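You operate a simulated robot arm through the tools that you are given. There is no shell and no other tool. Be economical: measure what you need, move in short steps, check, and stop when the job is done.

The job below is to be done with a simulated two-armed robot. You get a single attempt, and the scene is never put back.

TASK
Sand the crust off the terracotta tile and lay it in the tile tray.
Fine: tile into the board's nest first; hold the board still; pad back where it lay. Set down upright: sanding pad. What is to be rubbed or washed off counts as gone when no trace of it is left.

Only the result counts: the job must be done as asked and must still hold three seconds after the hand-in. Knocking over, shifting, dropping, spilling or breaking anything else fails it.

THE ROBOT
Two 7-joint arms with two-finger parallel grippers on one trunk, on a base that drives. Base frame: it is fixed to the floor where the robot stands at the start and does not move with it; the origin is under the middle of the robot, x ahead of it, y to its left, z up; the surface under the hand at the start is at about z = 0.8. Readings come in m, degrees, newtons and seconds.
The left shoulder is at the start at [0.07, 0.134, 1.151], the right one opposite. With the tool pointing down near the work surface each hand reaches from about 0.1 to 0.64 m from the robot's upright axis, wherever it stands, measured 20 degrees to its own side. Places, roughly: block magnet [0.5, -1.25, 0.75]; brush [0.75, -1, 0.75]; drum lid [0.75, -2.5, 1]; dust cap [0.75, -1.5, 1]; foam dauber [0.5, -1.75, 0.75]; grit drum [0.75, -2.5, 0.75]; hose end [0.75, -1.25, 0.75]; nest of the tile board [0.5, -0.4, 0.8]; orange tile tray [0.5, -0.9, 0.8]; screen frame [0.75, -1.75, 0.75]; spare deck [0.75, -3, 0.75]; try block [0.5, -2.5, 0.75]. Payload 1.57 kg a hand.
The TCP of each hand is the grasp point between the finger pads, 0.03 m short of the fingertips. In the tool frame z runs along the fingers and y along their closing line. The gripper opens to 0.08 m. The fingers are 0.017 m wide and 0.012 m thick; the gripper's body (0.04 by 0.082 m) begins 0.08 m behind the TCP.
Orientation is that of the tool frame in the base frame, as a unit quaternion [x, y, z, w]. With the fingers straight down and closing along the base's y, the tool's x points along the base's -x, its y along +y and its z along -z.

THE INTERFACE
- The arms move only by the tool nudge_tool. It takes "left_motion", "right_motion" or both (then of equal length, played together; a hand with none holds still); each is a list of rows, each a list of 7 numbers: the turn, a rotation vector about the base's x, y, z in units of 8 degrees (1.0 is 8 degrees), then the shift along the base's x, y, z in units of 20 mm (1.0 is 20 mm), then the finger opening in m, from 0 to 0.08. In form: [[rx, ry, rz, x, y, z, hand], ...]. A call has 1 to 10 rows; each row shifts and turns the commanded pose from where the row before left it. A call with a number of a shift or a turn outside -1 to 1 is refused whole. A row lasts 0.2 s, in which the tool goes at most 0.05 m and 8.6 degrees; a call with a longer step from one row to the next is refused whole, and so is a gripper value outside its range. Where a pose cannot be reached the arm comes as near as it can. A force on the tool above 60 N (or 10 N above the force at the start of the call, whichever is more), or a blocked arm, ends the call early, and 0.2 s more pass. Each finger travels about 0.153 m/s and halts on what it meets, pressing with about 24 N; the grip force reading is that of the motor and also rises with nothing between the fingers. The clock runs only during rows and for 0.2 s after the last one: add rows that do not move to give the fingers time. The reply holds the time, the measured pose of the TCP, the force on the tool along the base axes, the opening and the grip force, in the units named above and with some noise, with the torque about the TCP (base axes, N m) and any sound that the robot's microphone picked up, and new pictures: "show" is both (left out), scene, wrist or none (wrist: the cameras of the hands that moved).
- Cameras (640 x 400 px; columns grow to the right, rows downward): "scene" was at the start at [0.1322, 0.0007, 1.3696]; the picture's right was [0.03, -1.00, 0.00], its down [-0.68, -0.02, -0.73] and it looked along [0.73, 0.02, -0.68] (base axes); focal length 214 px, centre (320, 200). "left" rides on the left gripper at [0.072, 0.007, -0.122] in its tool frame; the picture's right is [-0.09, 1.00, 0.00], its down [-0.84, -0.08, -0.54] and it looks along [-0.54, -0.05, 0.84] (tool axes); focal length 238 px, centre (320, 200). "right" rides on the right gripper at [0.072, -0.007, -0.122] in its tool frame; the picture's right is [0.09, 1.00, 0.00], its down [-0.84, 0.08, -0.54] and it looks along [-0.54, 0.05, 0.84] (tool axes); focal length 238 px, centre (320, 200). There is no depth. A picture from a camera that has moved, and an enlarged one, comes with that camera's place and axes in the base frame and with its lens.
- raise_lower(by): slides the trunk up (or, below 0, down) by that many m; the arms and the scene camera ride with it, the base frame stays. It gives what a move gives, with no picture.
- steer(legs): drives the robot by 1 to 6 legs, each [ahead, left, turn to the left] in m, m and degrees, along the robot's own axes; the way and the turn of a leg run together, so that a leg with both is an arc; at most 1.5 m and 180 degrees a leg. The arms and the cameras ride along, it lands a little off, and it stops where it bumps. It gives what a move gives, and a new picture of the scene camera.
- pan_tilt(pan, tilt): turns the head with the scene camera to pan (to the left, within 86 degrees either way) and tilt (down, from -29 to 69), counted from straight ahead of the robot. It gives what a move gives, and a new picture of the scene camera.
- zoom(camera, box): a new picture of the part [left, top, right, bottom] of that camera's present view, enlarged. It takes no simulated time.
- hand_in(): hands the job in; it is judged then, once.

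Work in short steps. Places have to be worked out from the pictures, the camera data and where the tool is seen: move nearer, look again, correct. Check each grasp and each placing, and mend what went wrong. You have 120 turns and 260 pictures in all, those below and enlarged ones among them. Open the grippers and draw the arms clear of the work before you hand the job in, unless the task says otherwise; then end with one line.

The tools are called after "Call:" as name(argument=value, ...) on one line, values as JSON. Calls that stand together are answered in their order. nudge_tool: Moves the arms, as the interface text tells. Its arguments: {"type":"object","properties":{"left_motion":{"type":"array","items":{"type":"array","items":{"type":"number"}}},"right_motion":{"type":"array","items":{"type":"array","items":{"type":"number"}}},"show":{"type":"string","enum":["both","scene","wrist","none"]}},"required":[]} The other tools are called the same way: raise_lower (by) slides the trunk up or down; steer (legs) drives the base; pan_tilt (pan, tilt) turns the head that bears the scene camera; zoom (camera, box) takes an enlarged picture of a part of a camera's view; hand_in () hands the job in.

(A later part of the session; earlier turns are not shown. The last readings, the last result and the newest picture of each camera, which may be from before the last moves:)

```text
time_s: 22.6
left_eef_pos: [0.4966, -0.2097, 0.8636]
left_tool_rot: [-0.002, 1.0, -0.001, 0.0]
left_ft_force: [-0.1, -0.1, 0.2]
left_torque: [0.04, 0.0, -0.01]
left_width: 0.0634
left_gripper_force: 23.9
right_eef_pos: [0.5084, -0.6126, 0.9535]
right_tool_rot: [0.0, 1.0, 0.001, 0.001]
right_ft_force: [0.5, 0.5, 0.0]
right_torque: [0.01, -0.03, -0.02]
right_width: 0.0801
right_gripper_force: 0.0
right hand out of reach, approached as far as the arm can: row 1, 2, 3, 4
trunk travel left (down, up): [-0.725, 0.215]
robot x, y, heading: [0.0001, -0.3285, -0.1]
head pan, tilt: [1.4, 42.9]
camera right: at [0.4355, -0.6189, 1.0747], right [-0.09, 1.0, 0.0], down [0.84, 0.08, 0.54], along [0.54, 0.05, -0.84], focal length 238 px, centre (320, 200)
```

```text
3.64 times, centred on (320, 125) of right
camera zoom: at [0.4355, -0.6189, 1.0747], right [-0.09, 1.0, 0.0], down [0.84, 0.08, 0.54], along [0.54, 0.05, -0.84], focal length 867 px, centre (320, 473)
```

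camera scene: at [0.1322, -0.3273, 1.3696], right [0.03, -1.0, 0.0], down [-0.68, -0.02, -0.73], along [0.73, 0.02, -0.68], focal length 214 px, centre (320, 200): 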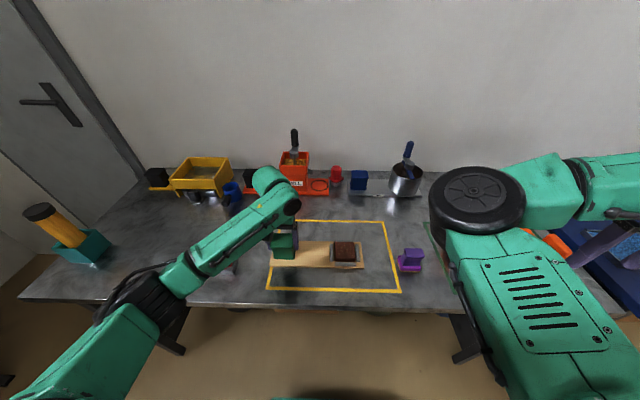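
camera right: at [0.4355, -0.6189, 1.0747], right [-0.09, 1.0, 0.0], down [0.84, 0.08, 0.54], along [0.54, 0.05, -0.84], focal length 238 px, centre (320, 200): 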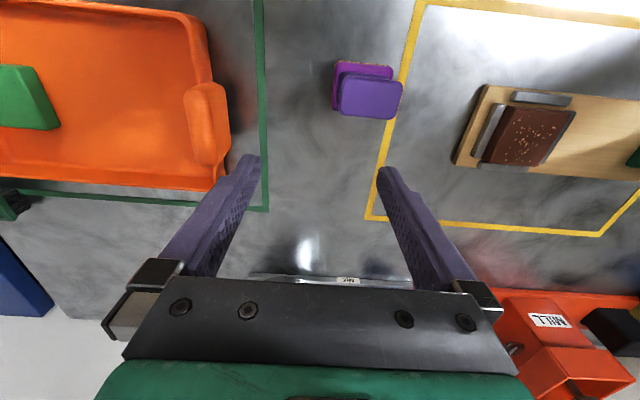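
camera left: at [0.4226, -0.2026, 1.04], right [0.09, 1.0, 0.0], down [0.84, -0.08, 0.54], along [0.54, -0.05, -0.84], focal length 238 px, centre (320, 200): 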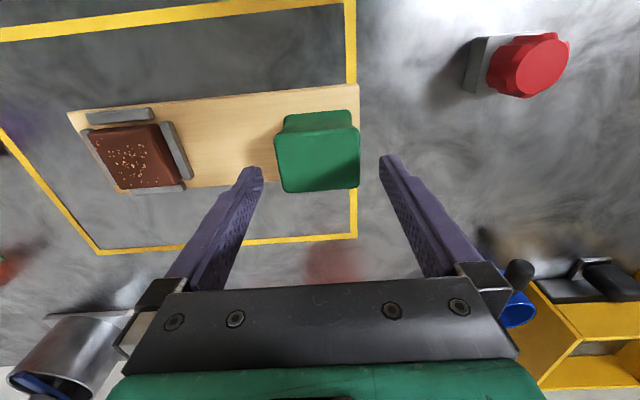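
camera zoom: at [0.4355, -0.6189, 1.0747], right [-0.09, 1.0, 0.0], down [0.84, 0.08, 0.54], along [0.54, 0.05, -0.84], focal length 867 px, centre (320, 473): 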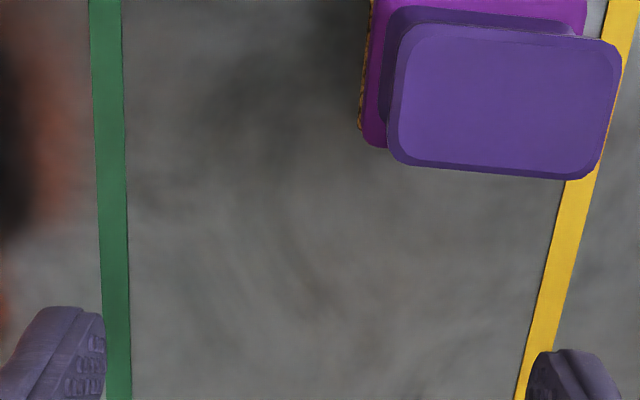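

The arm ran into a joint limit on that path. I'll retreat upward to near its start posture and approach from there.

Call:
nudge_tool(right_motion=[[0, 0, 0, -0.5, -0.5, 1, 0.08], [0, 0, 0, -0.7, -0.5, 1, 0.08], [0, 0, 0, -0.7, -0.5, 1, 0.08], [0, 0, 0, -0.8, -0.5, 1, 0.08], [0, 0, 0, -0.9, -0.5, 1, 0.08], [0, 0, 0, -0.9, -0.5, 1, 0.08], [0, 0, 0, -0.9, -0.5, 1, 0.08], [0, 0, 0, -0.9, -0.5, 0.5, 0.08]], show="scene")

```text
time_s: 24.4
left_eef_pos: [0.4955, -0.2098, 0.8641]
left_tool_rot: [-0.001, 1.0, -0.001, 0.0]
left_ft_force: [-0.2, 0.4, -0.4]
left_torque: [0.11, 0.07, -0.04]
left_width: 0.0635
left_gripper_force: 24.5
right_eef_pos: [0.397, -0.7083, 1.102]
right_tool_rot: [0.0, 1.0, 0.0, -0.001]
right_ft_force: [0.4, 0.1, 0.6]
right_torque: [0.01, 0.0, 0.0]
right_width: 0.08
right_gripper_force: 0.1
right hand out of reach, approached as far as the arm can: row 1, 2, 3, 4
trunk travel left (down, up): [-0.725, 0.215]
robot x, y, heading: [0.0013, -0.3272, -0.0]
head pan, tilt: [1.4, 42.9]
camera scene: at [0.1318, -0.3276, 1.3696], right [0.03, -1.0, 0.0], down [-0.68, -0.02, -0.73], along [0.73, 0.02, -0.68], focal length 214 px, centre (320, 200)
```

scene: 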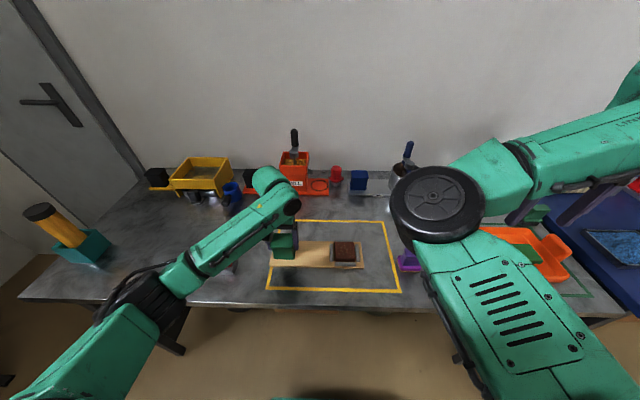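

The right arm's elbow-in posture limits how far inward it can swing. I'll release the handle and raise the left hand, then turn the base about 25° left so the pad and nest are within the right arm's range.

Call:
nudge_tool(left_motion=[[0, 0, 0, 0, 0, 0, 0.08], [0, 0, 0, 0, 0, 0, 0.08], [0, 0, 0, 0, 0, 1, 0.08], [0, 0, 0, 0, 0, 1, 0.08], [0, 0, 0, 0, 0, 1, 0.08], [0, 0, 0, 0, 0, 1, 0.08], [0, 0, 0, 0, 0, 1, 0.08], [0, 0, 0, 0, 0, 1, 0.08], [0, 0, 0, 0, 0, 1, 0.08], [0, 0, 0, 0, 0, 1, 0.08]], show="none")

Call:
steer(legs=[[0, 0.08, 0], [0, 0, 25]])

```text
time_s: 26.6
left_eef_pos: [0.4942, -0.2103, 1.0262]
left_tool_rot: [-0.002, 1.0, 0.0, -0.001]
left_ft_force: [0.7, 0.5, 0.3]
left_torque: [-0.01, -0.01, 0.0]
left_width: 0.0802
left_gripper_force: 0.0
right_eef_pos: [0.3981, -0.708, 1.1005]
right_tool_rot: [0.0, 1.0, 0.0, 0.0]
right_ft_force: [0.4, 0.0, -0.4]
right_torque: [0.0, 0.0, 0.01]
right_width: 0.0798
right_gripper_force: 0.0
trunk travel left (down, up): [-0.725, 0.215]
robot x, y, heading: [0.0014, -0.3274, 0.1]
head pan, tilt: [1.4, 42.9]
```

```text
time_s: 28.9
left_eef_pos: [0.397, 0.0702, 1.0248]
left_tool_rot: [-0.219, 0.976, -0.001, -0.001]
left_ft_force: [1.1, 0.7, -0.6]
left_torque: [0.03, -0.01, -0.01]
left_width: 0.0799
left_gripper_force: 0.1
right_eef_pos: [0.5234, -0.4231, 1.1009]
right_tool_rot: [-0.22, 0.975, 0.001, 0.0]
right_ft_force: [-0.2, 0.0, 0.0]
right_torque: [-0.03, 0.0, 0.02]
right_width: 0.0801
right_gripper_force: 0.0
trunk travel left (down, up): [-0.725, 0.215]
robot x, y, heading: [-0.0003, -0.2466, 25.4]
head pan, tilt: [1.4, 42.9]
camera scene: at [0.1187, -0.1907, 1.3696], right [0.45, -0.89, 0.0], down [-0.61, -0.31, -0.73], along [0.65, 0.33, -0.68], focal length 214 px, centre (320, 200)
```

scene: 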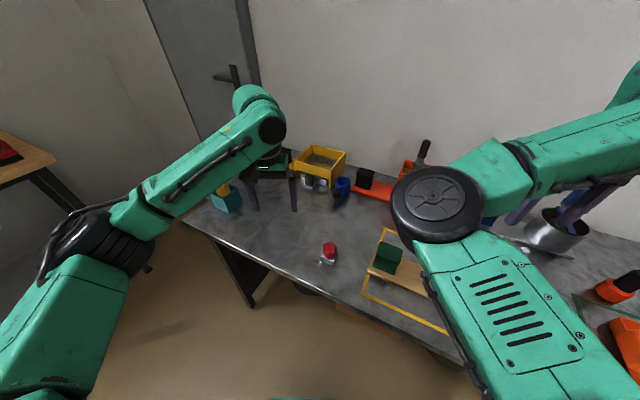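

Now I'll try the right hand over the pad, turning the tool back square to the base axes.

Call:
nudge_tool(right_motion=[[0, 0, -0.4, -0.37, -0.94, -0.8, 0.08], [0, 0, -0.4, -0.37, -0.94, -0.8, 0.08], [0, 0, -0.4, -0.37, -0.94, -0.8, 0.08], [0, 0, -0.4, -0.37, -0.94, -0.8, 0.08], [0, 0, -0.4, -0.37, -0.94, -0.8, 0.08], [0, 0, -0.4, -0.37, -0.94, -0.8, 0.08], [0, 0, -0.4, -0.37, -0.94, -0.8, 0.08], [0, 0, -0.37, -0.37, -0.94, -0.8, 0.08], [0, 0, 0, 0, 0, 0, 0.08]], show="wrist")

Call:
zoom(camera="right", box=[240, 70, 400, 180])

```text
time_s: 30.9
left_eef_pos: [0.3982, 0.0698, 1.0251]
left_tool_rot: [-0.219, 0.976, -0.001, 0.001]
left_ft_force: [0.0, -0.5, -0.4]
left_torque: [-0.01, -0.01, 0.0]
left_width: 0.0801
left_gripper_force: 0.0
right_eef_pos: [0.4639, -0.5728, 0.9719]
right_tool_rot: [0.001, 1.0, 0.0, 0.0]
right_ft_force: [0.3, 1.5, 0.7]
right_torque: [-0.03, -0.01, 0.03]
right_width: 0.08
right_gripper_force: 0.1
trunk travel left (down, up): [-0.725, 0.215]
robot x, y, heading: [0.0004, -0.2494, 25.5]
head pan, tilt: [1.4, 42.9]
camera right: at [0.3909, -0.5795, 1.0938], right [-0.09, 1.0, 0.0], down [0.84, 0.08, 0.54], along [0.54, 0.05, -0.84], focal length 238 px, centre (320, 200)
```

right: 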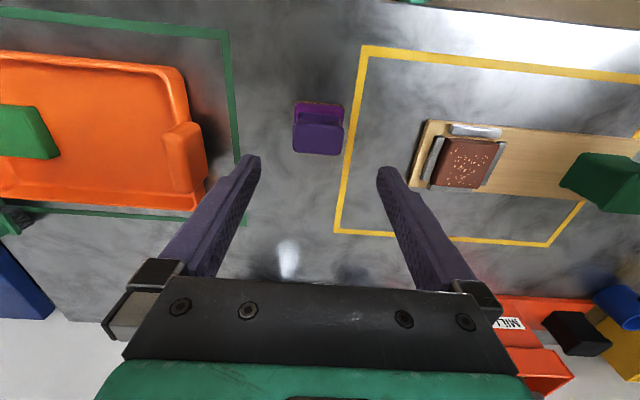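

```text
3.64 times, centred on (320, 125) of right
camera zoom: at [0.3909, -0.5795, 1.0938], right [-0.09, 1.0, 0.0], down [0.84, 0.08, 0.54], along [0.54, 0.05, -0.84], focal length 867 px, centre (320, 473)
```

zoom: 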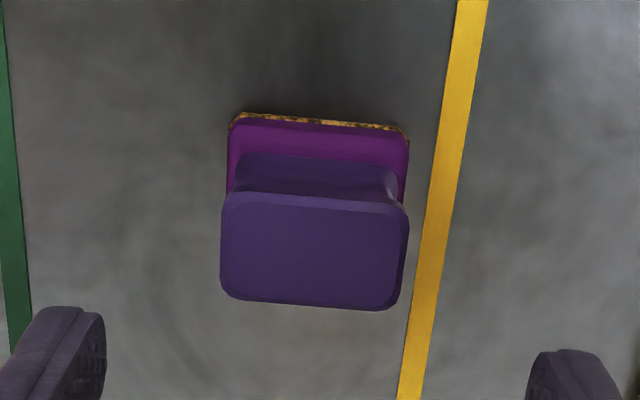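

The right hand reached the pad, and the grip centre is (0.466, -0.574) with its top at about 0.87. I'll come down so the fingertips stay above the pad base and close.

Call:
nudge_tool(right_motion=[[0, 0, 0, 0.1, -0.07, -1, 0.08], [0, 0, 0, 0, 0, -1, 0.08], [0, 0, 0, 0, 0, -1, 0.08], [0, 0, 0, 0, 0, -1, 0.08], [0, 0, 0, 0, 0, -1, 0.08], [0, 0, 0, 0, 0, -0.25, 0.08], [0, 0, 0, 0, 0, 0, 0.08]], show="wrist")

```text
time_s: 32.5
left_eef_pos: [0.3968, 0.07, 1.0247]
left_tool_rot: [-0.219, 0.976, -0.001, 0.0]
left_ft_force: [0.4, -0.7, -0.6]
left_torque: [0.0, -0.02, -0.04]
left_width: 0.08
left_gripper_force: 0.1
right_eef_pos: [0.4643, -0.5737, 0.8671]
right_tool_rot: [0.001, 1.0, 0.0, -0.001]
right_ft_force: [0.1, 0.0, -0.9]
right_torque: [-0.01, -0.02, 0.0]
right_width: 0.0799
right_gripper_force: 0.1
trunk travel left (down, up): [-0.725, 0.215]
robot x, y, heading: [0.0025, -0.248, 25.1]
head pan, tilt: [1.4, 42.9]
camera right: at [0.3927, -0.5806, 0.9883], right [-0.09, 1.0, 0.0], down [0.84, 0.08, 0.54], along [0.54, 0.05, -0.84], focal length 238 px, centre (320, 200)
```

right: 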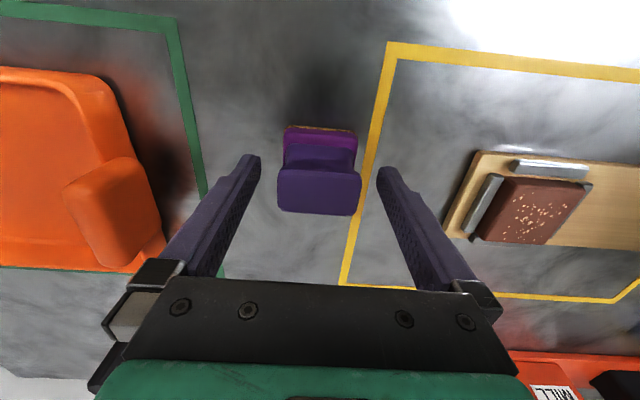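

The pad grip is centred between the fingers. I'll close, then lift.

Call:
nudge_tool(right_motion=[[0, 0, 0, 0, 0, 0, 0.055], [0, 0, 0, 0, 0, 0, 0.035], [0, 0, 0, 0, 0, 0, 0.035], [0, 0, 0, 0, 0, 0, 0.035]], show="none")

Call:
nudge_tool(right_motion=[[0, 0, 0, 0, 0, 1, 0.035], [0, 0, 0, 0, 0, 1, 0.035], [0, 0, 0, 0, 0, 1, 0.035]], show="wrist")

```text
time_s: 33.5
left_eef_pos: [0.3974, 0.0688, 1.0239]
left_tool_rot: [-0.219, 0.976, 0.0, 0.0]
left_ft_force: [1.0, -1.1, -0.3]
left_torque: [0.03, 0.01, -0.02]
left_width: 0.0797
left_gripper_force: 0.0
right_eef_pos: [0.466, -0.5748, 0.8665]
right_tool_rot: [0.001, 1.0, 0.0, 0.0]
right_ft_force: [0.4, -0.5, 0.6]
right_torque: [0.0, -0.01, -0.01]
right_width: 0.0489
right_gripper_force: 24.3
trunk travel left (down, up): [-0.725, 0.215]
robot x, y, heading: [-0.0035, -0.247, 25.4]
head pan, tilt: [1.4, 42.9]
```

```text
time_s: 34.3
left_eef_pos: [0.3969, 0.0703, 1.0251]
left_tool_rot: [-0.219, 0.976, -0.001, 0.001]
left_ft_force: [-1.0, 0.1, 0.5]
left_torque: [0.02, 0.03, 0.02]
left_width: 0.0802
left_gripper_force: 0.1
right_eef_pos: [0.4647, -0.5746, 0.927]
right_tool_rot: [0.001, 1.0, -0.001, 0.0]
right_ft_force: [0.4, -0.2, 0.7]
right_torque: [-0.01, 0.01, -0.02]
right_width: 0.0493
right_gripper_force: 24.3
trunk travel left (down, up): [-0.725, 0.215]
robot x, y, heading: [0.0038, -0.2471, 25.3]
head pan, tilt: [1.4, 42.9]
camera right: at [0.3923, -0.5807, 1.0486], right [-0.09, 1.0, 0.0], down [0.84, 0.08, 0.54], along [0.54, 0.05, -0.84], focal length 238 px, centre (320, 200)
```

right: 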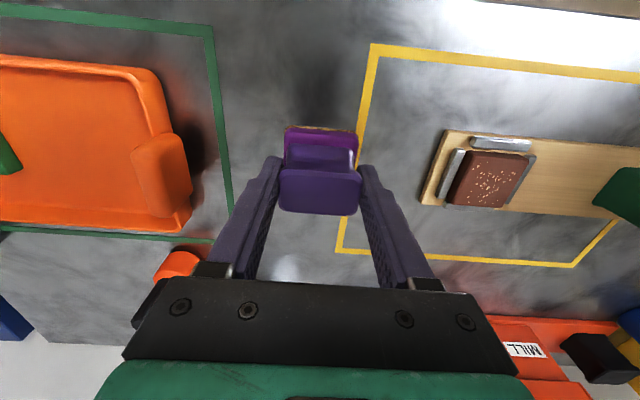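

The pad is held at 49 mm; its rest pose was TCP (0.466, -0.5745, 0.8665). Now I'll bring the left hand back over the board handle, turning its tool square.

Call:
nudge_tool(left_motion=[[0, 0, -0.35, 0.35, -1, 0, 0.08], [0, 0, -0.35, 0.35, -1, 0, 0.08], [0, 0, -0.35, 0.35, -1, 0, 0.08], [0, 0, -0.35, 0.35, -1, 0, 0.08], [0, 0, -0.35, 0.35, -1, 0, 0.08], [0, 0, -0.35, 0.35, -1, 0, 0.08], [0, 0, -0.35, 0.35, -1, 0, 0.08], [0, 0, -0.35, 0.35, -1, 0, 0.08], [0, 0, -0.35, 0.35, -1, 0, 0.08], [0, 0, 0, 0.35, -1, 0, 0.08]], show="none")

Call:
nudge_tool(left_motion=[[0, 0, 0, 0.36, -1, -0.4, 0.08], [0, 0, 0, 0.36, -1, -0.6, 0.08], [0, 0, 0, 0.36, -1, -1, 0.08], [0, 0, 0, 0.36, -1, -1, 0.08], [0, 0, 0, 0, 0, -1, 0.08], [0, 0, 0, 0, 0, -1, 0.08], [0, 0, 0, 0, 0, 0, 0.08]], show="both")

```text
time_s: 36.5
left_eef_pos: [0.4669, -0.1322, 1.0241]
left_tool_rot: [-0.001, 1.0, 0.0, -0.002]
left_ft_force: [0.7, 0.0, 0.3]
left_torque: [0.03, 0.0, 0.0]
left_width: 0.0801
left_gripper_force: 0.1
right_eef_pos: [0.4658, -0.5763, 0.9273]
right_tool_rot: [0.002, 1.0, 0.001, -0.001]
right_ft_force: [0.7, 0.5, -1.0]
right_torque: [0.02, 0.0, 0.02]
right_width: 0.0491
right_gripper_force: 23.9
trunk travel left (down, up): [-0.725, 0.215]
robot x, y, heading: [0.0015, -0.2529, 25.5]
head pan, tilt: [1.4, 42.9]
```

```text
time_s: 38.1
left_eef_pos: [0.4897, -0.2006, 0.9288]
left_tool_rot: [-0.001, 1.0, -0.001, -0.001]
left_ft_force: [-0.4, 0.0, -0.5]
left_torque: [0.0, -0.01, -0.01]
left_width: 0.0798
left_gripper_force: 0.0
left hand out of reach, approached as far as the arm can: row 4
right_eef_pos: [0.4652, -0.5744, 0.9271]
right_tool_rot: [0.001, 1.0, 0.0, 0.0]
right_ft_force: [1.0, 0.4, -1.0]
right_torque: [0.02, 0.0, -0.01]
right_width: 0.049
right_gripper_force: 23.9
trunk travel left (down, up): [-0.725, 0.215]
robot x, y, heading: [0.0012, -0.2467, 25.4]
head pan, tilt: [1.4, 42.9]
camera scene: at [0.1184, -0.191, 1.3696], right [0.45, -0.89, 0.0], down [-0.61, -0.31, -0.73], along [0.65, 0.33, -0.68], focal length 214 px, centre (320, 200)
camera left: at [0.4174, -0.1937, 1.0509], right [0.09, 1.0, 0.0], down [0.84, -0.07, 0.54], along [0.54, -0.05, -0.84], focal length 238 px, centre (320, 200)
```

scene: 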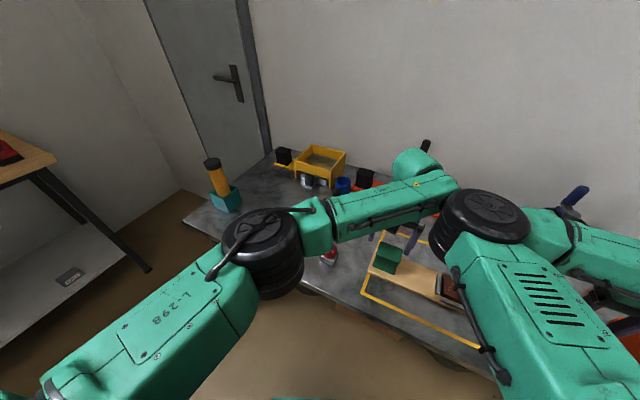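
left: 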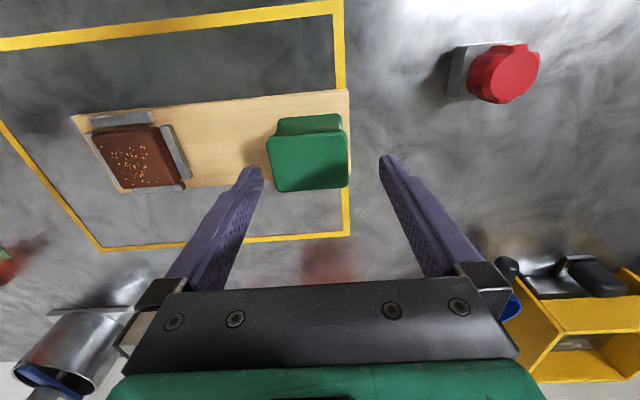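

The left hand stops about 9 mm short of the handle because of inward reach. I'll turn the base back 5° so both arms can reach comfortably.

Call:
steer(legs=[[0, 0, -5.5]])

```text
time_s: 39.0
left_eef_pos: [0.4926, -0.2471, 0.929]
left_tool_rot: [0.046, 0.999, -0.001, 0.0]
left_ft_force: [-0.4, 0.6, 0.1]
left_torque: [0.01, -0.02, -0.04]
left_width: 0.08
left_gripper_force: 0.0
right_eef_pos: [0.4312, -0.618, 0.9268]
right_tool_rot: [0.05, 0.999, 0.0, -0.001]
right_ft_force: [1.3, -0.2, -1.0]
right_torque: [0.0, -0.03, 0.02]
right_width: 0.0489
right_gripper_force: 23.5
trunk travel left (down, up): [-0.725, 0.215]
robot x, y, heading: [0.0017, -0.2503, 19.8]
head pan, tilt: [1.4, 42.9]
camera scene: at [0.1239, -0.2019, 1.3695], right [0.36, -0.93, 0.0], down [-0.63, -0.25, -0.73], along [0.68, 0.26, -0.68], focal length 214 px, centre (320, 200)
```

scene: 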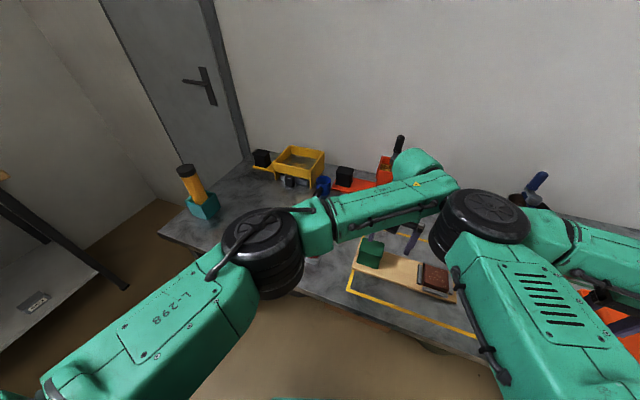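

I'll square the left tool and move it back over the handle.

Call:
nudge_tool(left_motion=[[0, 0, 0.33, 0.05, 0.9, 0, 0.08], [0, 0, 0.33, 0.05, 0.95, 0, 0.08], [0, 0, 0, 0, 0, 0, 0.08]], right_motion=[[0, 0, 0.36, 0.5, 0.5, 0, 0.035], [0, 0, 0.36, 0.5, 0.5, 0, 0.035], [0, 0, 0, 0, 0, 0, 0.035]], show="wrist")

```text
time_s: 39.8
left_eef_pos: [0.4954, -0.2108, 0.9295]
left_tool_rot: [0.001, 1.0, 0.0, -0.001]
left_ft_force: [1.0, 0.0, -0.5]
left_torque: [0.02, 0.02, 0.02]
left_width: 0.0798
left_gripper_force: 0.0
right_eef_pos: [0.4523, -0.599, 0.9264]
right_tool_rot: [-0.002, 1.0, 0.0, 0.0]
right_ft_force: [1.0, 0.2, -0.4]
right_torque: [0.0, -0.04, 0.02]
right_width: 0.0491
right_gripper_force: 24.6
trunk travel left (down, up): [-0.725, 0.215]
robot x, y, heading: [-0.0004, -0.247, 19.9]
head pan, tilt: [1.4, 42.9]
camera right: at [0.3789, -0.6055, 1.048], right [-0.09, 1.0, 0.0], down [0.84, 0.08, 0.54], along [0.54, 0.05, -0.84], focal length 238 px, centre (320, 200)
camera left: at [0.4224, -0.2044, 1.0511], right [0.09, 1.0, 0.0], down [0.84, -0.08, 0.54], along [0.54, -0.05, -0.84], focal length 238 px, centre (320, 200)
```

right: 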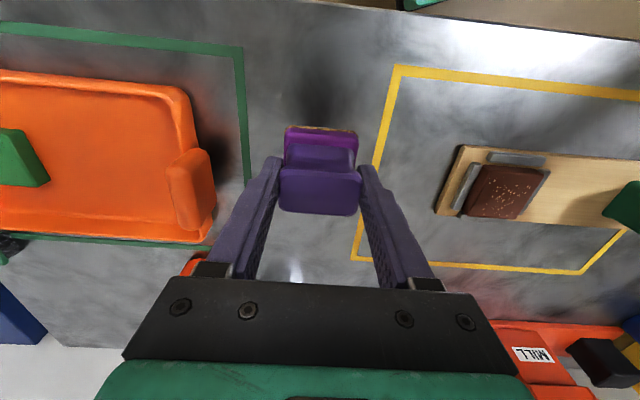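
left: 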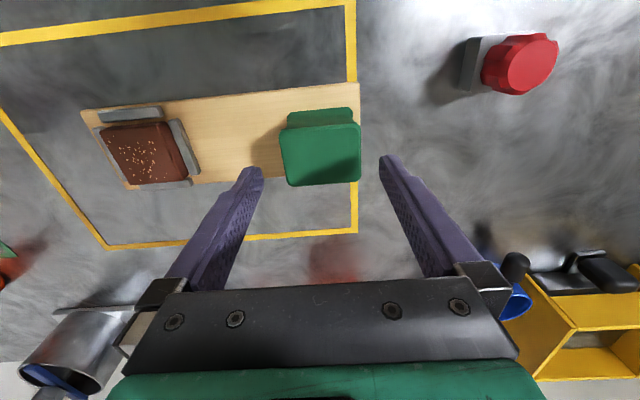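

The handle is aligned, so I'll lower and grip it as before.

Call:
nudge_tool(left_motion=[[0, 0, 0, 0, 0, -1, 0.08], [0, 0, 0, 0, 0, -1, 0.08], [0, 0, 0, 0, 0, -1, 0.08], [0, 0, 0, 0, 0, -0.25, 0.08], [0, 0, 0, 0, 0, 0, 0.068], [0, 0, 0, 0, 0, 0, 0.045], [0, 0, 0, 0, 0, 0, 0.045]], right_motion=[[0, 0, 0, 0.3, 0.8, 0.5, 0.035], [0, 0, 0, 0.3, 0.8, 0.5, 0.035], [0, 0, 0, 0.3, 0.8, 0.5, 0.035], [0, 0, 0, 0.3, 0.8, 0.5, 0.035], [0, 0, 0, 0.3, 0.8, 0, 0.035], [0, 0, 0, 0.3, 0.8, 0, 0.035], [0, 0, 0, 0.3, 0.8, 0, 0.035]], show="both")

```text
time_s: 41.4
left_eef_pos: [0.4948, -0.2101, 0.8635]
left_tool_rot: [0.001, 1.0, -0.001, 0.0]
left_ft_force: [1.2, 0.2, 1.3]
left_torque: [-0.07, -0.05, -0.08]
left_width: 0.0634
left_gripper_force: 23.9
right_eef_pos: [0.4954, -0.4846, 0.9664]
right_tool_rot: [-0.001, 1.0, 0.0, 0.0]
right_ft_force: [-0.1, 0.1, -1.2]
right_torque: [-0.04, 0.01, -0.01]
right_width: 0.0491
right_gripper_force: 23.5
trunk travel left (down, up): [-0.725, 0.215]
robot x, y, heading: [-0.0009, -0.2481, 19.6]
head pan, tilt: [1.4, 42.9]
camera scene: at [0.1238, -0.2028, 1.3696], right [0.36, -0.93, 0.0], down [-0.63, -0.24, -0.73], along [0.68, 0.26, -0.68], focal length 214 px, centre (320, 200)
camera right: at [0.4213, -0.4919, 1.0886], right [-0.09, 1.0, 0.0], down [0.84, 0.08, 0.54], along [0.54, 0.05, -0.84], focal length 238 px, centre (320, 200)
camera left: at [0.4222, -0.2037, 0.986], right [0.1, 1.0, 0.0], down [0.84, -0.08, 0.54], along [0.54, -0.05, -0.84], focal length 238 px, centre (320, 200)
```

scene: 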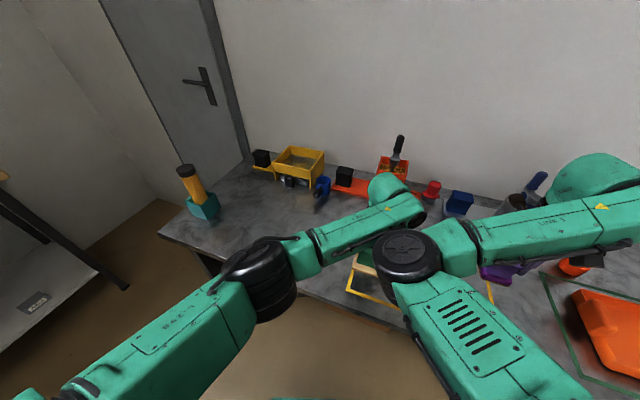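
right: 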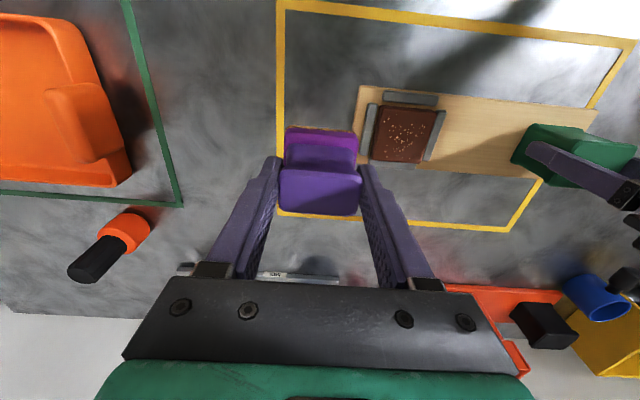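
left: 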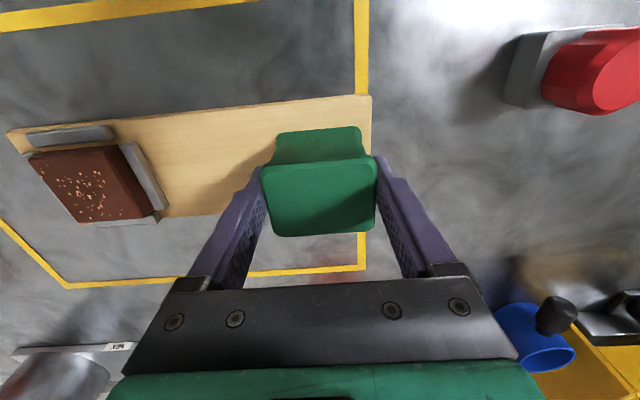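

Both grips are good. The right elbow is close to the left wrist, so I'll approach the nest in small steps and watch the forces.

Call:
nudge_tool(right_motion=[[0, 0, 0, 0, 0.75, 0, 0.035], [0, 0, 0, 0, 0.75, 0, 0.035], [0, 0, 0, 0, 0, 0, 0.035]], show="scene")

Call:
zoom(camera="right", box=[270, 70, 470, 220])

```text
time_s: 42.2
left_eef_pos: [0.4938, -0.2104, 0.8639]
left_tool_rot: [0.002, 1.0, 0.0, 0.0]
left_ft_force: [0.5, -0.6, 1.1]
left_torque: [-0.06, 0.0, 0.07]
left_width: 0.0633
left_gripper_force: 24.0
right_eef_pos: [0.5034, -0.4652, 0.9651]
right_tool_rot: [-0.001, 1.0, 0.0, -0.001]
right_ft_force: [1.1, 0.8, -0.5]
right_torque: [0.03, 0.03, -0.01]
right_width: 0.049
right_gripper_force: 24.3
right hand out of reach, approached as far as the arm can: row 2
trunk travel left (down, up): [-0.725, 0.215]
robot x, y, heading: [-0.0005, -0.2483, 20.0]
head pan, tilt: [1.4, 42.9]
camera scene: at [0.1237, -0.2029, 1.3696], right [0.36, -0.93, 0.0], down [-0.63, -0.24, -0.73], along [0.68, 0.26, -0.68], focal length 214 px, centre (320, 200)
```

scene: 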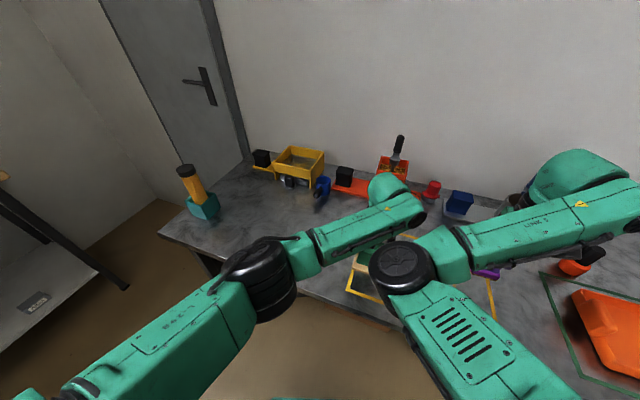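

```text
2.67 times, centred on (370, 145) of right
camera zoom: at [0.4291, -0.4718, 1.0869], right [-0.09, 1.0, 0.0], down [0.84, 0.08, 0.54], along [0.54, 0.05, -0.84], focal length 636 px, centre (187, 347)
```

zoom: 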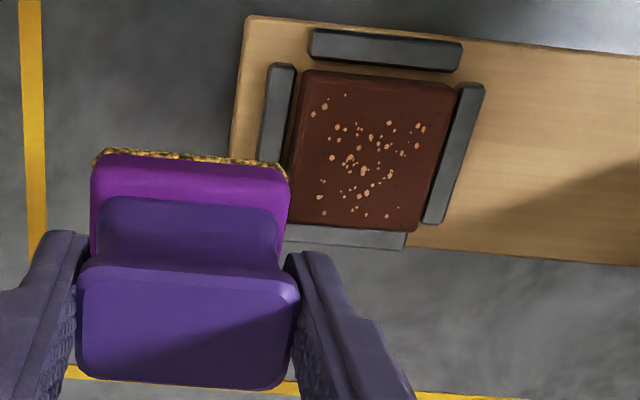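

The limit looks like the right wrist's yaw: reaching further inward needs a positive tool yaw. I'll turn the pad about 24° counter-clockwise in place, then move inward.

Call:
nudge_tool(right_motion=[[0, 0, 0.8, 0, 0, 0, 0.035], [0, 0, 0.8, 0, 0, 0, 0.035], [0, 0, 0.8, 0, 0, 0, 0.035], [0, 0, 0.8, 0, 0, 0, 0.035], [0, 0, 0, 0, 0.5, 0, 0.035], [0, 0, 0, 0, 0.5, 0, 0.035], [0, 0, 0, 0, 0, 0, 0.035]], show="both")

```text
time_s: 43.8
left_eef_pos: [0.4956, -0.2107, 0.8655]
left_tool_rot: [0.002, 1.0, 0.0, 0.0]
left_ft_force: [1.2, 0.7, 2.3]
left_torque: [0.06, -0.01, 0.04]
left_width: 0.0637
left_gripper_force: 24.2
right_eef_pos: [0.5115, -0.4552, 0.9636]
right_tool_rot: [-0.222, 0.975, 0.0, 0.0]
right_ft_force: [0.2, -0.1, -0.7]
right_torque: [0.0, 0.01, -0.01]
right_width: 0.0493
right_gripper_force: 24.5
right hand out of reach, approached as far as the arm can: row 5, 6
trunk travel left (down, up): [-0.725, 0.215]
robot x, y, heading: [-0.0001, -0.25, 19.4]
head pan, tilt: [1.4, 42.9]
camera scene: at [0.1236, -0.2029, 1.3696], right [0.36, -0.93, 0.0], down [-0.63, -0.24, -0.73], along [0.68, 0.26, -0.68], focal length 214 px, centre (320, 200)
camera right: at [0.4485, -0.4926, 1.0852], right [-0.51, 0.86, 0.0], down [0.72, 0.43, 0.54], along [0.46, 0.28, -0.84], focal length 238 px, centre (320, 200)
```

scene: 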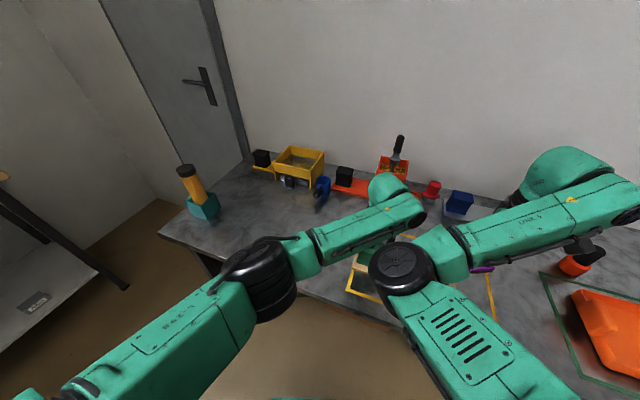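
right: 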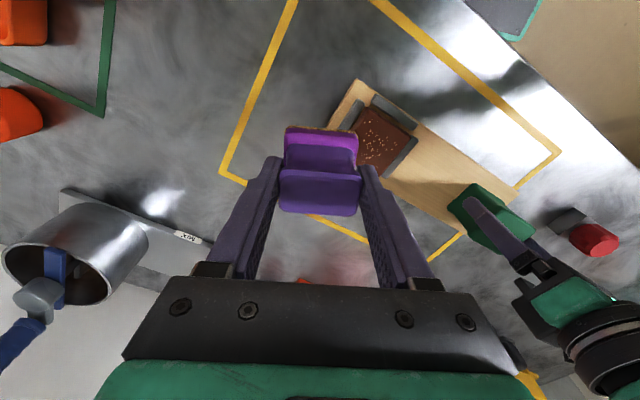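

Yaw was not the limit; this arm branch can only come inward at a larger reach. I'll release the handle, raise both hands, and re-park the base at heading 0 and about (-0.03, -0.094), where both arms should fit.

Call:
nudge_tool(left_motion=[[0, 0, 0, 0, 0, 0, 0.08], [0, 0, 0, 0, 0, 0, 0.08], [0, 0, 0, 0, 0, 1, 0.08], [0, 0, 0, 0, 0, 1, 0.08], [0, 0, 0, 0, 0, 1, 0.08], [0, 0, 0, 0, 0, 1, 0.08], [0, 0, 0, 0, 0, 1, 0.08], [0, 0, 0, 0, 0, 1, 0.08]], right_motion=[[0, 0, 0, -0.5, -0.5, 0.7, 0.035], [0, 0, 0, -0.5, -0.5, 0.7, 0.035], [0, 0, 0, 0, -0.5, 0.7, 0.035], [0, 0, 0, 0, -0.5, 0.7, 0.035], [0, 0, 0, 0, 0, 0.7, 0.035], [0, 0, 0, 0, 0, 0.7, 0.035], [0, 0, 0, 0, 0, 0, 0.035], [0, 0, 0, 0, 0, 0, 0.035]], show="none")

Call:
steer(legs=[[0, 0, -19.6], [-0.03, 0.155, 0]])

```text
time_s: 45.6
left_eef_pos: [0.4938, -0.2107, 0.9843]
left_tool_rot: [0.001, 1.0, -0.001, 0.0]
left_ft_force: [0.1, -0.1, -0.1]
left_torque: [0.02, 0.05, -0.01]
left_width: 0.0801
left_gripper_force: 0.1
right_eef_pos: [0.491, -0.4955, 1.0485]
right_tool_rot: [-0.223, 0.975, 0.0, 0.0]
right_ft_force: [-0.2, -0.5, 0.2]
right_torque: [-0.02, 0.0, 0.0]
right_width: 0.0493
right_gripper_force: 24.1
trunk travel left (down, up): [-0.725, 0.215]
robot x, y, heading: [-0.0001, -0.2457, 19.7]
head pan, tilt: [1.4, 42.9]
```

```text
time_s: 48.1
left_eef_pos: [0.4486, -0.2248, 0.9829]
left_tool_rot: [0.171, 0.985, 0.0, -0.001]
left_ft_force: [0.0, -0.1, -0.1]
left_torque: [0.0, 0.01, 0.0]
left_width: 0.0801
left_gripper_force: 0.0
right_eef_pos: [0.3506, -0.4926, 1.0478]
right_tool_rot: [-0.054, 0.999, 0.001, 0.0]
right_ft_force: [0.1, -0.1, -0.1]
right_torque: [-0.03, -0.01, -0.02]
right_width: 0.0491
right_gripper_force: 24.3
trunk travel left (down, up): [-0.725, 0.215]
robot x, y, heading: [-0.0308, -0.0952, 0.2]
head pan, tilt: [1.4, 42.9]
camera scene: at [0.102, -0.0945, 1.3695], right [0.03, -1.0, 0.0], down [-0.68, -0.02, -0.73], along [0.73, 0.02, -0.68], focal length 214 px, centre (320, 200)
```

scene: 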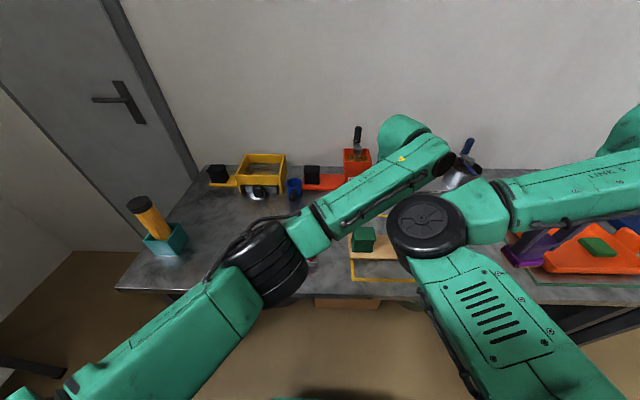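

Now I'll test the right hand's reach to the nest hover, and square up the left hand above the handle.

Call:
nudge_tool(right_motion=[[0, 0, 0, 1, 0, -0.25, 0.035], [0, 0, 0, 1, 0, -0.25, 0.035], [0, 0, 0, 1, 0, -0.25, 0.035], [0, 0, 0, 1, 0.5, -0.25, 0.035], [0, 0, 0, 1, 0.7, -0.25, 0.035], [0, 0, 0, 1, 0.9, -0.25, 0.035], [0, 0, 0, 0.7, 0.9, -0.25, 0.035], [0, 0, 0, 0.7, 0.9, -0.25, 0.035], [0, 0, 0, 0, 0.9, -0.25, 0.035], [0, 0, 0, 0, 0, 0, 0.035]], left_motion=[[0, 0, 0.3, 0.25, 0.08, 0, 0.08], [0, 0, 0.3, 0.25, 0.08, 0, 0.08], [0, 0, 0.3, 0.25, 0.08, 0, 0.08], [0, 0, 0.3, 0.25, 0.08, 0, 0.08], [0, 0, 0.3, 0.25, 0.08, 0, 0.08], [0, 0, 0.3, 0.25, 0.08, 0, 0.08], [0, 0, 0.3, 0.25, 0.08, 0, 0.08], [0, 0, 0.3, 0.25, 0.08, 0, 0.08], [0, 0, 0.06, 0.25, 0.08, 0, 0.08], [0, 0, 0, 0, 0, 0, 0.08]], show="both")

```text
time_s: 50.3
left_eef_pos: [0.4941, -0.1968, 0.985]
left_tool_rot: [0.0, 1.0, -0.002, 0.001]
left_ft_force: [0.1, -0.2, -0.4]
left_torque: [0.01, -0.01, -0.01]
left_width: 0.08
left_gripper_force: 0.0
left hand out of reach, approached as far as the arm can: row 8, 9
right_eef_pos: [0.4977, -0.3958, 1.0043]
right_tool_rot: [-0.053, 0.999, 0.0, 0.0]
right_ft_force: [-0.2, 0.5, -1.0]
right_torque: [-0.01, 0.0, 0.0]
right_width: 0.0491
right_gripper_force: 23.9
trunk travel left (down, up): [-0.725, 0.215]
robot x, y, heading: [-0.0291, -0.0938, -0.1]
head pan, tilt: [1.4, 42.9]
camera scene: at [0.1013, -0.0932, 1.3696], right [0.03, -1.0, 0.0], down [-0.68, -0.02, -0.73], along [0.73, 0.02, -0.68], focal length 214 px, centre (320, 200)
camera right: at [0.4261, -0.4096, 1.1246], right [-0.2, 0.98, 0.0], down [0.82, 0.17, 0.54], along [0.53, 0.11, -0.84], focal length 238 px, centre (320, 200)
camera left: at [0.4218, -0.1905, 1.1072], right [0.09, 1.0, 0.0], down [0.84, -0.08, 0.54], along [0.54, -0.05, -0.84], focal length 238 px, centre (320, 200)
```

scene: 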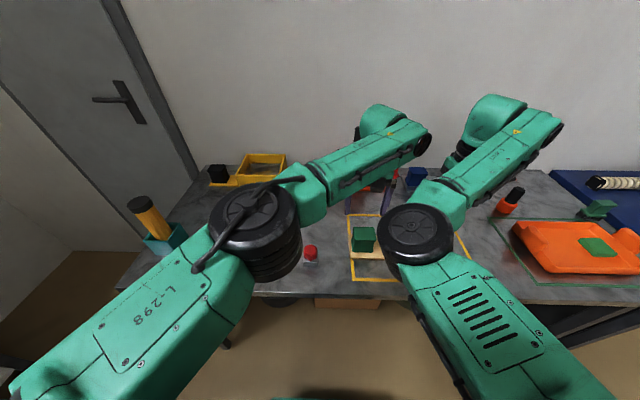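
right: 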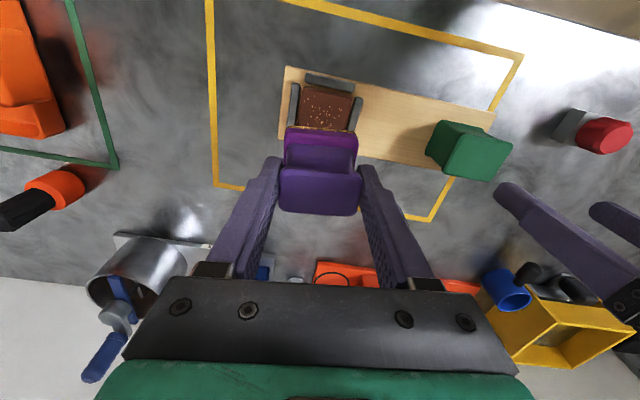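
left: 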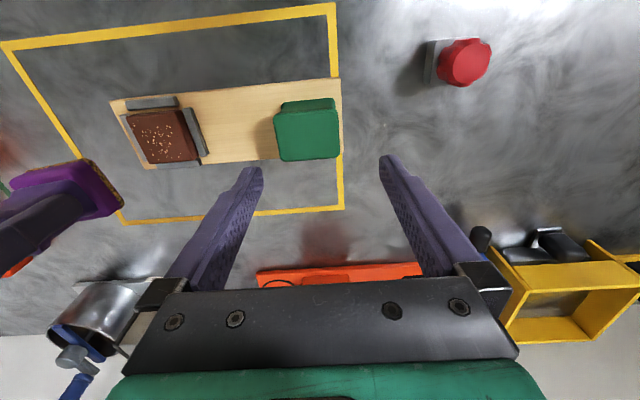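

The right hand reaches the nest here, but the left is now about 13 mm short of the handle. I'll tilt the left hand 20° so the fingers point slightly forward, which shortens its wrist reach, then try again.

Call:
nudge_tool(left_motion=[[0, -0.8, 0, 0, 0, 0, 0.08], [0, -0.8, 0, 0, 0, 0, 0.08], [0, -0.8, 0, 0, 0, 0, 0.08], [0, 0, 0, 0, -0.35, 0, 0.08], [0, 0, 0, 0, -0.35, -0.5, 0.08], [0, 0, 0, 0, 0, -1, 0.08], [0, 0, 0, 0, 0, 0, 0.08]], show="both")

```text
time_s: 51.9
left_eef_pos: [0.5018, -0.2016, 0.9578]
left_tool_rot: [-0.013, 0.986, -0.001, 0.166]
left_ft_force: [0.0, -0.4, -0.6]
left_torque: [0.0, 0.01, 0.02]
left_width: 0.08
left_gripper_force: 0.0
right_eef_pos: [0.4978, -0.3967, 1.0018]
right_tool_rot: [-0.05, 0.999, 0.001, -0.001]
right_ft_force: [1.0, -0.1, 0.1]
right_torque: [-0.02, 0.03, 0.01]
right_width: 0.0491
right_gripper_force: 23.7
trunk travel left (down, up): [-0.725, 0.215]
robot x, y, heading: [-0.0326, -0.0941, 0.2]
head pan, tilt: [1.4, 42.9]
camera scene: at [0.1012, -0.093, 1.3696], right [0.03, -1.0, 0.0], down [-0.68, -0.02, -0.73], along [0.73, 0.02, -0.68], focal length 214 px, centre (320, 200)
camera left: at [0.3928, -0.1976, 1.0489], right [0.06, 1.0, 0.02], down [0.61, -0.06, 0.79], along [0.79, -0.03, -0.62], focal length 238 px, centre (320, 200)
```

scene: 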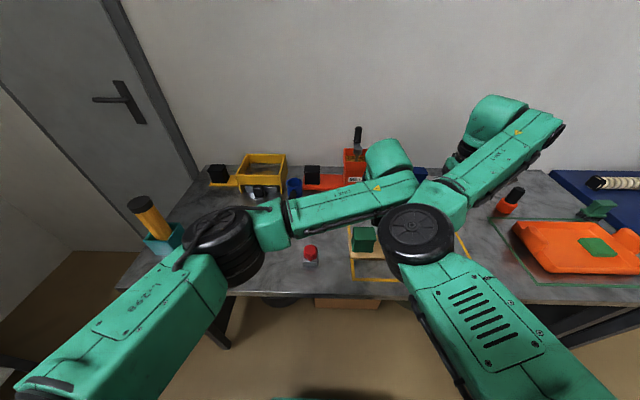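
left: 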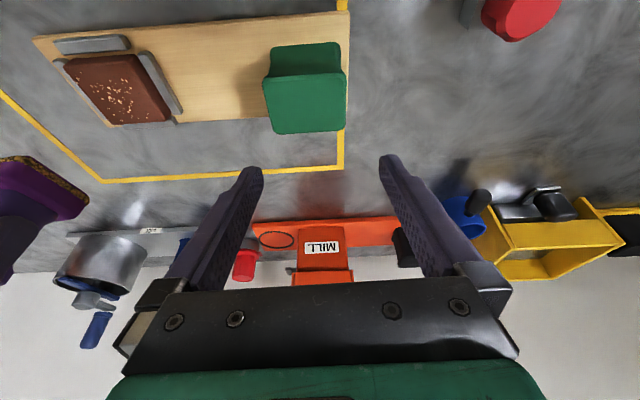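

The left wrist is jammed against the right elbow. Instead I'll grip the handle from its left side, closing along x with the hand tilted 45° (fingers pointing down and to -y), which keeps the left wrist well away. First I'll back off and turn the yaw.

Call:
nudge_tool(left_motion=[[0, 0.8, 0, -0.1, 1, 0.8, 0.08], [0, 0.8, 0, -0.1, 1, 0.8, 0.08], [0, 0.8, 0, -0.1, 1, 0.8, 0.08], [0, 0, 1, 0, 1, 0, 0.08], [0, 0, 1, 0, 0.5, 0, 0.08], [0, 0, 1, 0, 0, 0, 0.08], [0, 0, 1, 0, 0, 0, 0.08], [0, 0, 1, 0, 0, 0, 0.08], [0, 0, 1, 0, 0, 0, 0.08], [0, 0, 1, 0, 0, 0, 0.08]], show="none")

Call:
nudge_tool(left_motion=[[0, 0, 1, 0, 0, 0, 0.08], [0, 0, 1, 0, 0, 0, 0.08], [0, 0, 1, 0, 0, 0, 0.08], [0, 0, 1, 0, 0, 0, 0.08], [-1, 0, 0, 0, 0, 0, 0.08], [-1, 0, 0, 0, 0, 0, 0.08], [-1, 0, 0, 0, 0, 0, 0.08], [-1, 0, 0, 0, 0, 0, 0.08], [-1, 0, 0, 0, 0, 0, 0.08], [-0.6, 0, 0, 0, 0, 0, 0.08]], show="both")

```text
time_s: 54.1
left_eef_pos: [0.4886, -0.121, 1.004]
left_tool_rot: [-0.47, 0.882, -0.001, 0.0]
left_ft_force: [0.1, -1.0, -0.5]
left_torque: [0.04, 0.03, -0.05]
left_width: 0.0802
left_gripper_force: 0.0
right_eef_pos: [0.4982, -0.3962, 1.0042]
right_tool_rot: [-0.054, 0.999, 0.0, 0.0]
right_ft_force: [-0.6, 0.6, -1.1]
right_torque: [0.03, 0.0, 0.02]
right_width: 0.0491
right_gripper_force: 24.4
trunk travel left (down, up): [-0.725, 0.215]
robot x, y, heading: [-0.0334, -0.0936, 0.3]
head pan, tilt: [1.4, 42.9]
```

```text
time_s: 56.3
left_eef_pos: [0.488, -0.1212, 1.0026]
left_tool_rot: [-0.642, 0.665, -0.275, -0.266]
left_ft_force: [0.0, 0.0, -0.2]
left_torque: [0.0, -0.04, 0.03]
left_width: 0.0801
left_gripper_force: 0.1
right_eef_pos: [0.498, -0.3945, 1.0038]
right_tool_rot: [-0.054, 0.999, 0.0, 0.0]
right_ft_force: [0.1, -0.2, -0.8]
right_torque: [0.01, 0.01, -0.03]
right_width: 0.0491
right_gripper_force: 23.5
trunk travel left (down, up): [-0.725, 0.215]
robot x, y, heading: [-0.0314, -0.0951, 0.3]
head pan, tilt: [1.4, 42.9]
camera scene: at [0.1016, -0.0925, 1.3696], right [0.03, -1.0, 0.0], down [-0.68, -0.02, -0.73], along [0.73, 0.02, -0.68], focal length 214 px, centre (320, 200)
camera left: at [0.4783, -0.0857, 1.14], right [-0.99, 0.09, -0.09], down [0.11, 0.97, -0.21], along [0.07, -0.21, -0.97], focal length 238 px, centre (320, 200)
```

scene: 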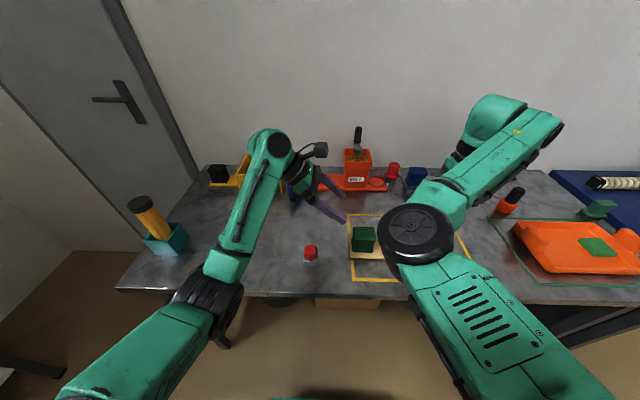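
left: 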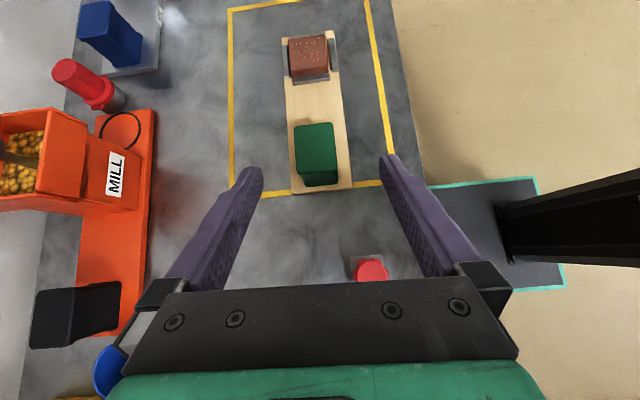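

The left arm is now well clear of the right. I'll zoom in on the handle from the left wrist camera.

Call:
zoom(camera="left", box=[260, 90, 390, 210])

```text
3.33 times, centred on (325, 150) of left
camera zoom: at [0.4783, -0.0857, 1.14], right [-0.99, 0.09, -0.09], down [0.11, 0.97, -0.21], along [0.07, -0.21, -0.97], focal length 794 px, centre (303, 367)
```

zoom: 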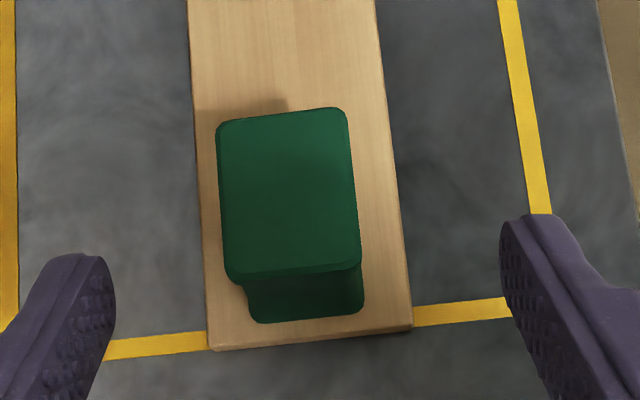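

The handle top is centred at (0.497, -0.208) and about 48 mm wide in x. I'll go to a pre-grasp point, then slide in along the tool axis.

Call:
nudge_tool(left_motion=[[0, 0, 0.25, 0.09, -0.13, -0.82, 0.08], [0, 0, 0, 0.09, -0.13, -0.82, 0.08], [0, 0, 0, 0.09, -0.13, -0.82, 0.08], [0, 0, 0, 0.09, -0.13, -0.82, 0.08], [0, 0, 0, 0.09, -0.13, -0.82, 0.08], [0, 0, 0, 0, -0.71, -0.71, 0.08], [0, 0, 0, 0, -0.71, -0.71, 0.08], [0, 0, 0, 0, -0.71, -0.71, 0.08], [0, 0, 0, 0, 0, 0, 0.08]], show="both")

```text
time_s: 58.3
left_eef_pos: [0.4976, -0.1767, 0.8785]
left_tool_rot: [0.654, -0.653, 0.28, 0.26]
left_ft_force: [0.8, -0.1, 0.3]
left_torque: [-0.01, 0.01, -0.01]
left_width: 0.0797
left_gripper_force: 0.1
right_eef_pos: [0.4975, -0.3949, 1.0032]
right_tool_rot: [-0.054, 0.999, -0.001, 0.0]
right_ft_force: [-0.2, -0.6, -0.7]
right_torque: [-0.01, -0.01, 0.0]
right_width: 0.049
right_gripper_force: 23.6
trunk travel left (down, up): [-0.725, 0.215]
robot x, y, heading: [-0.0312, -0.0949, 0.2]
head pan, tilt: [1.4, 42.9]
camera scene: at [0.1014, -0.0924, 1.3696], right [0.03, -1.0, 0.0], down [-0.68, -0.02, -0.73], along [0.73, 0.02, -0.68], focal length 214 px, centre (320, 200)
camera left: at [0.486, -0.1418, 1.016], right [-0.99, 0.05, -0.09], down [0.07, 0.98, -0.2], along [0.08, -0.21, -0.97], focal length 238 px, centre (320, 200)
```

scene: 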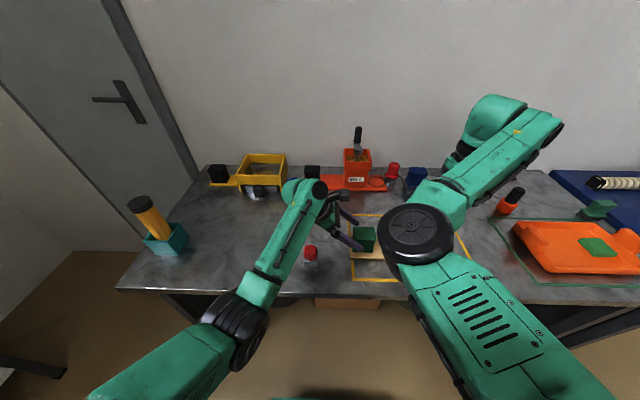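
left: 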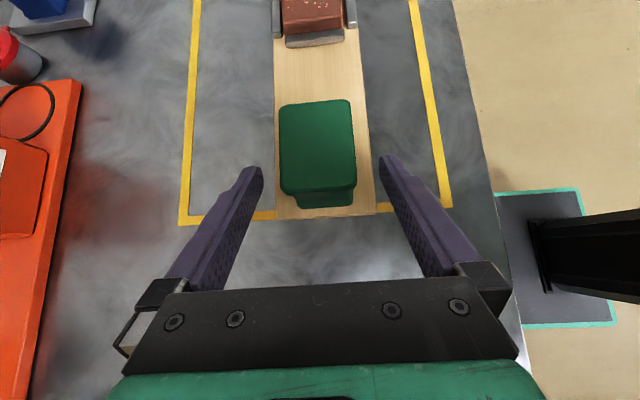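

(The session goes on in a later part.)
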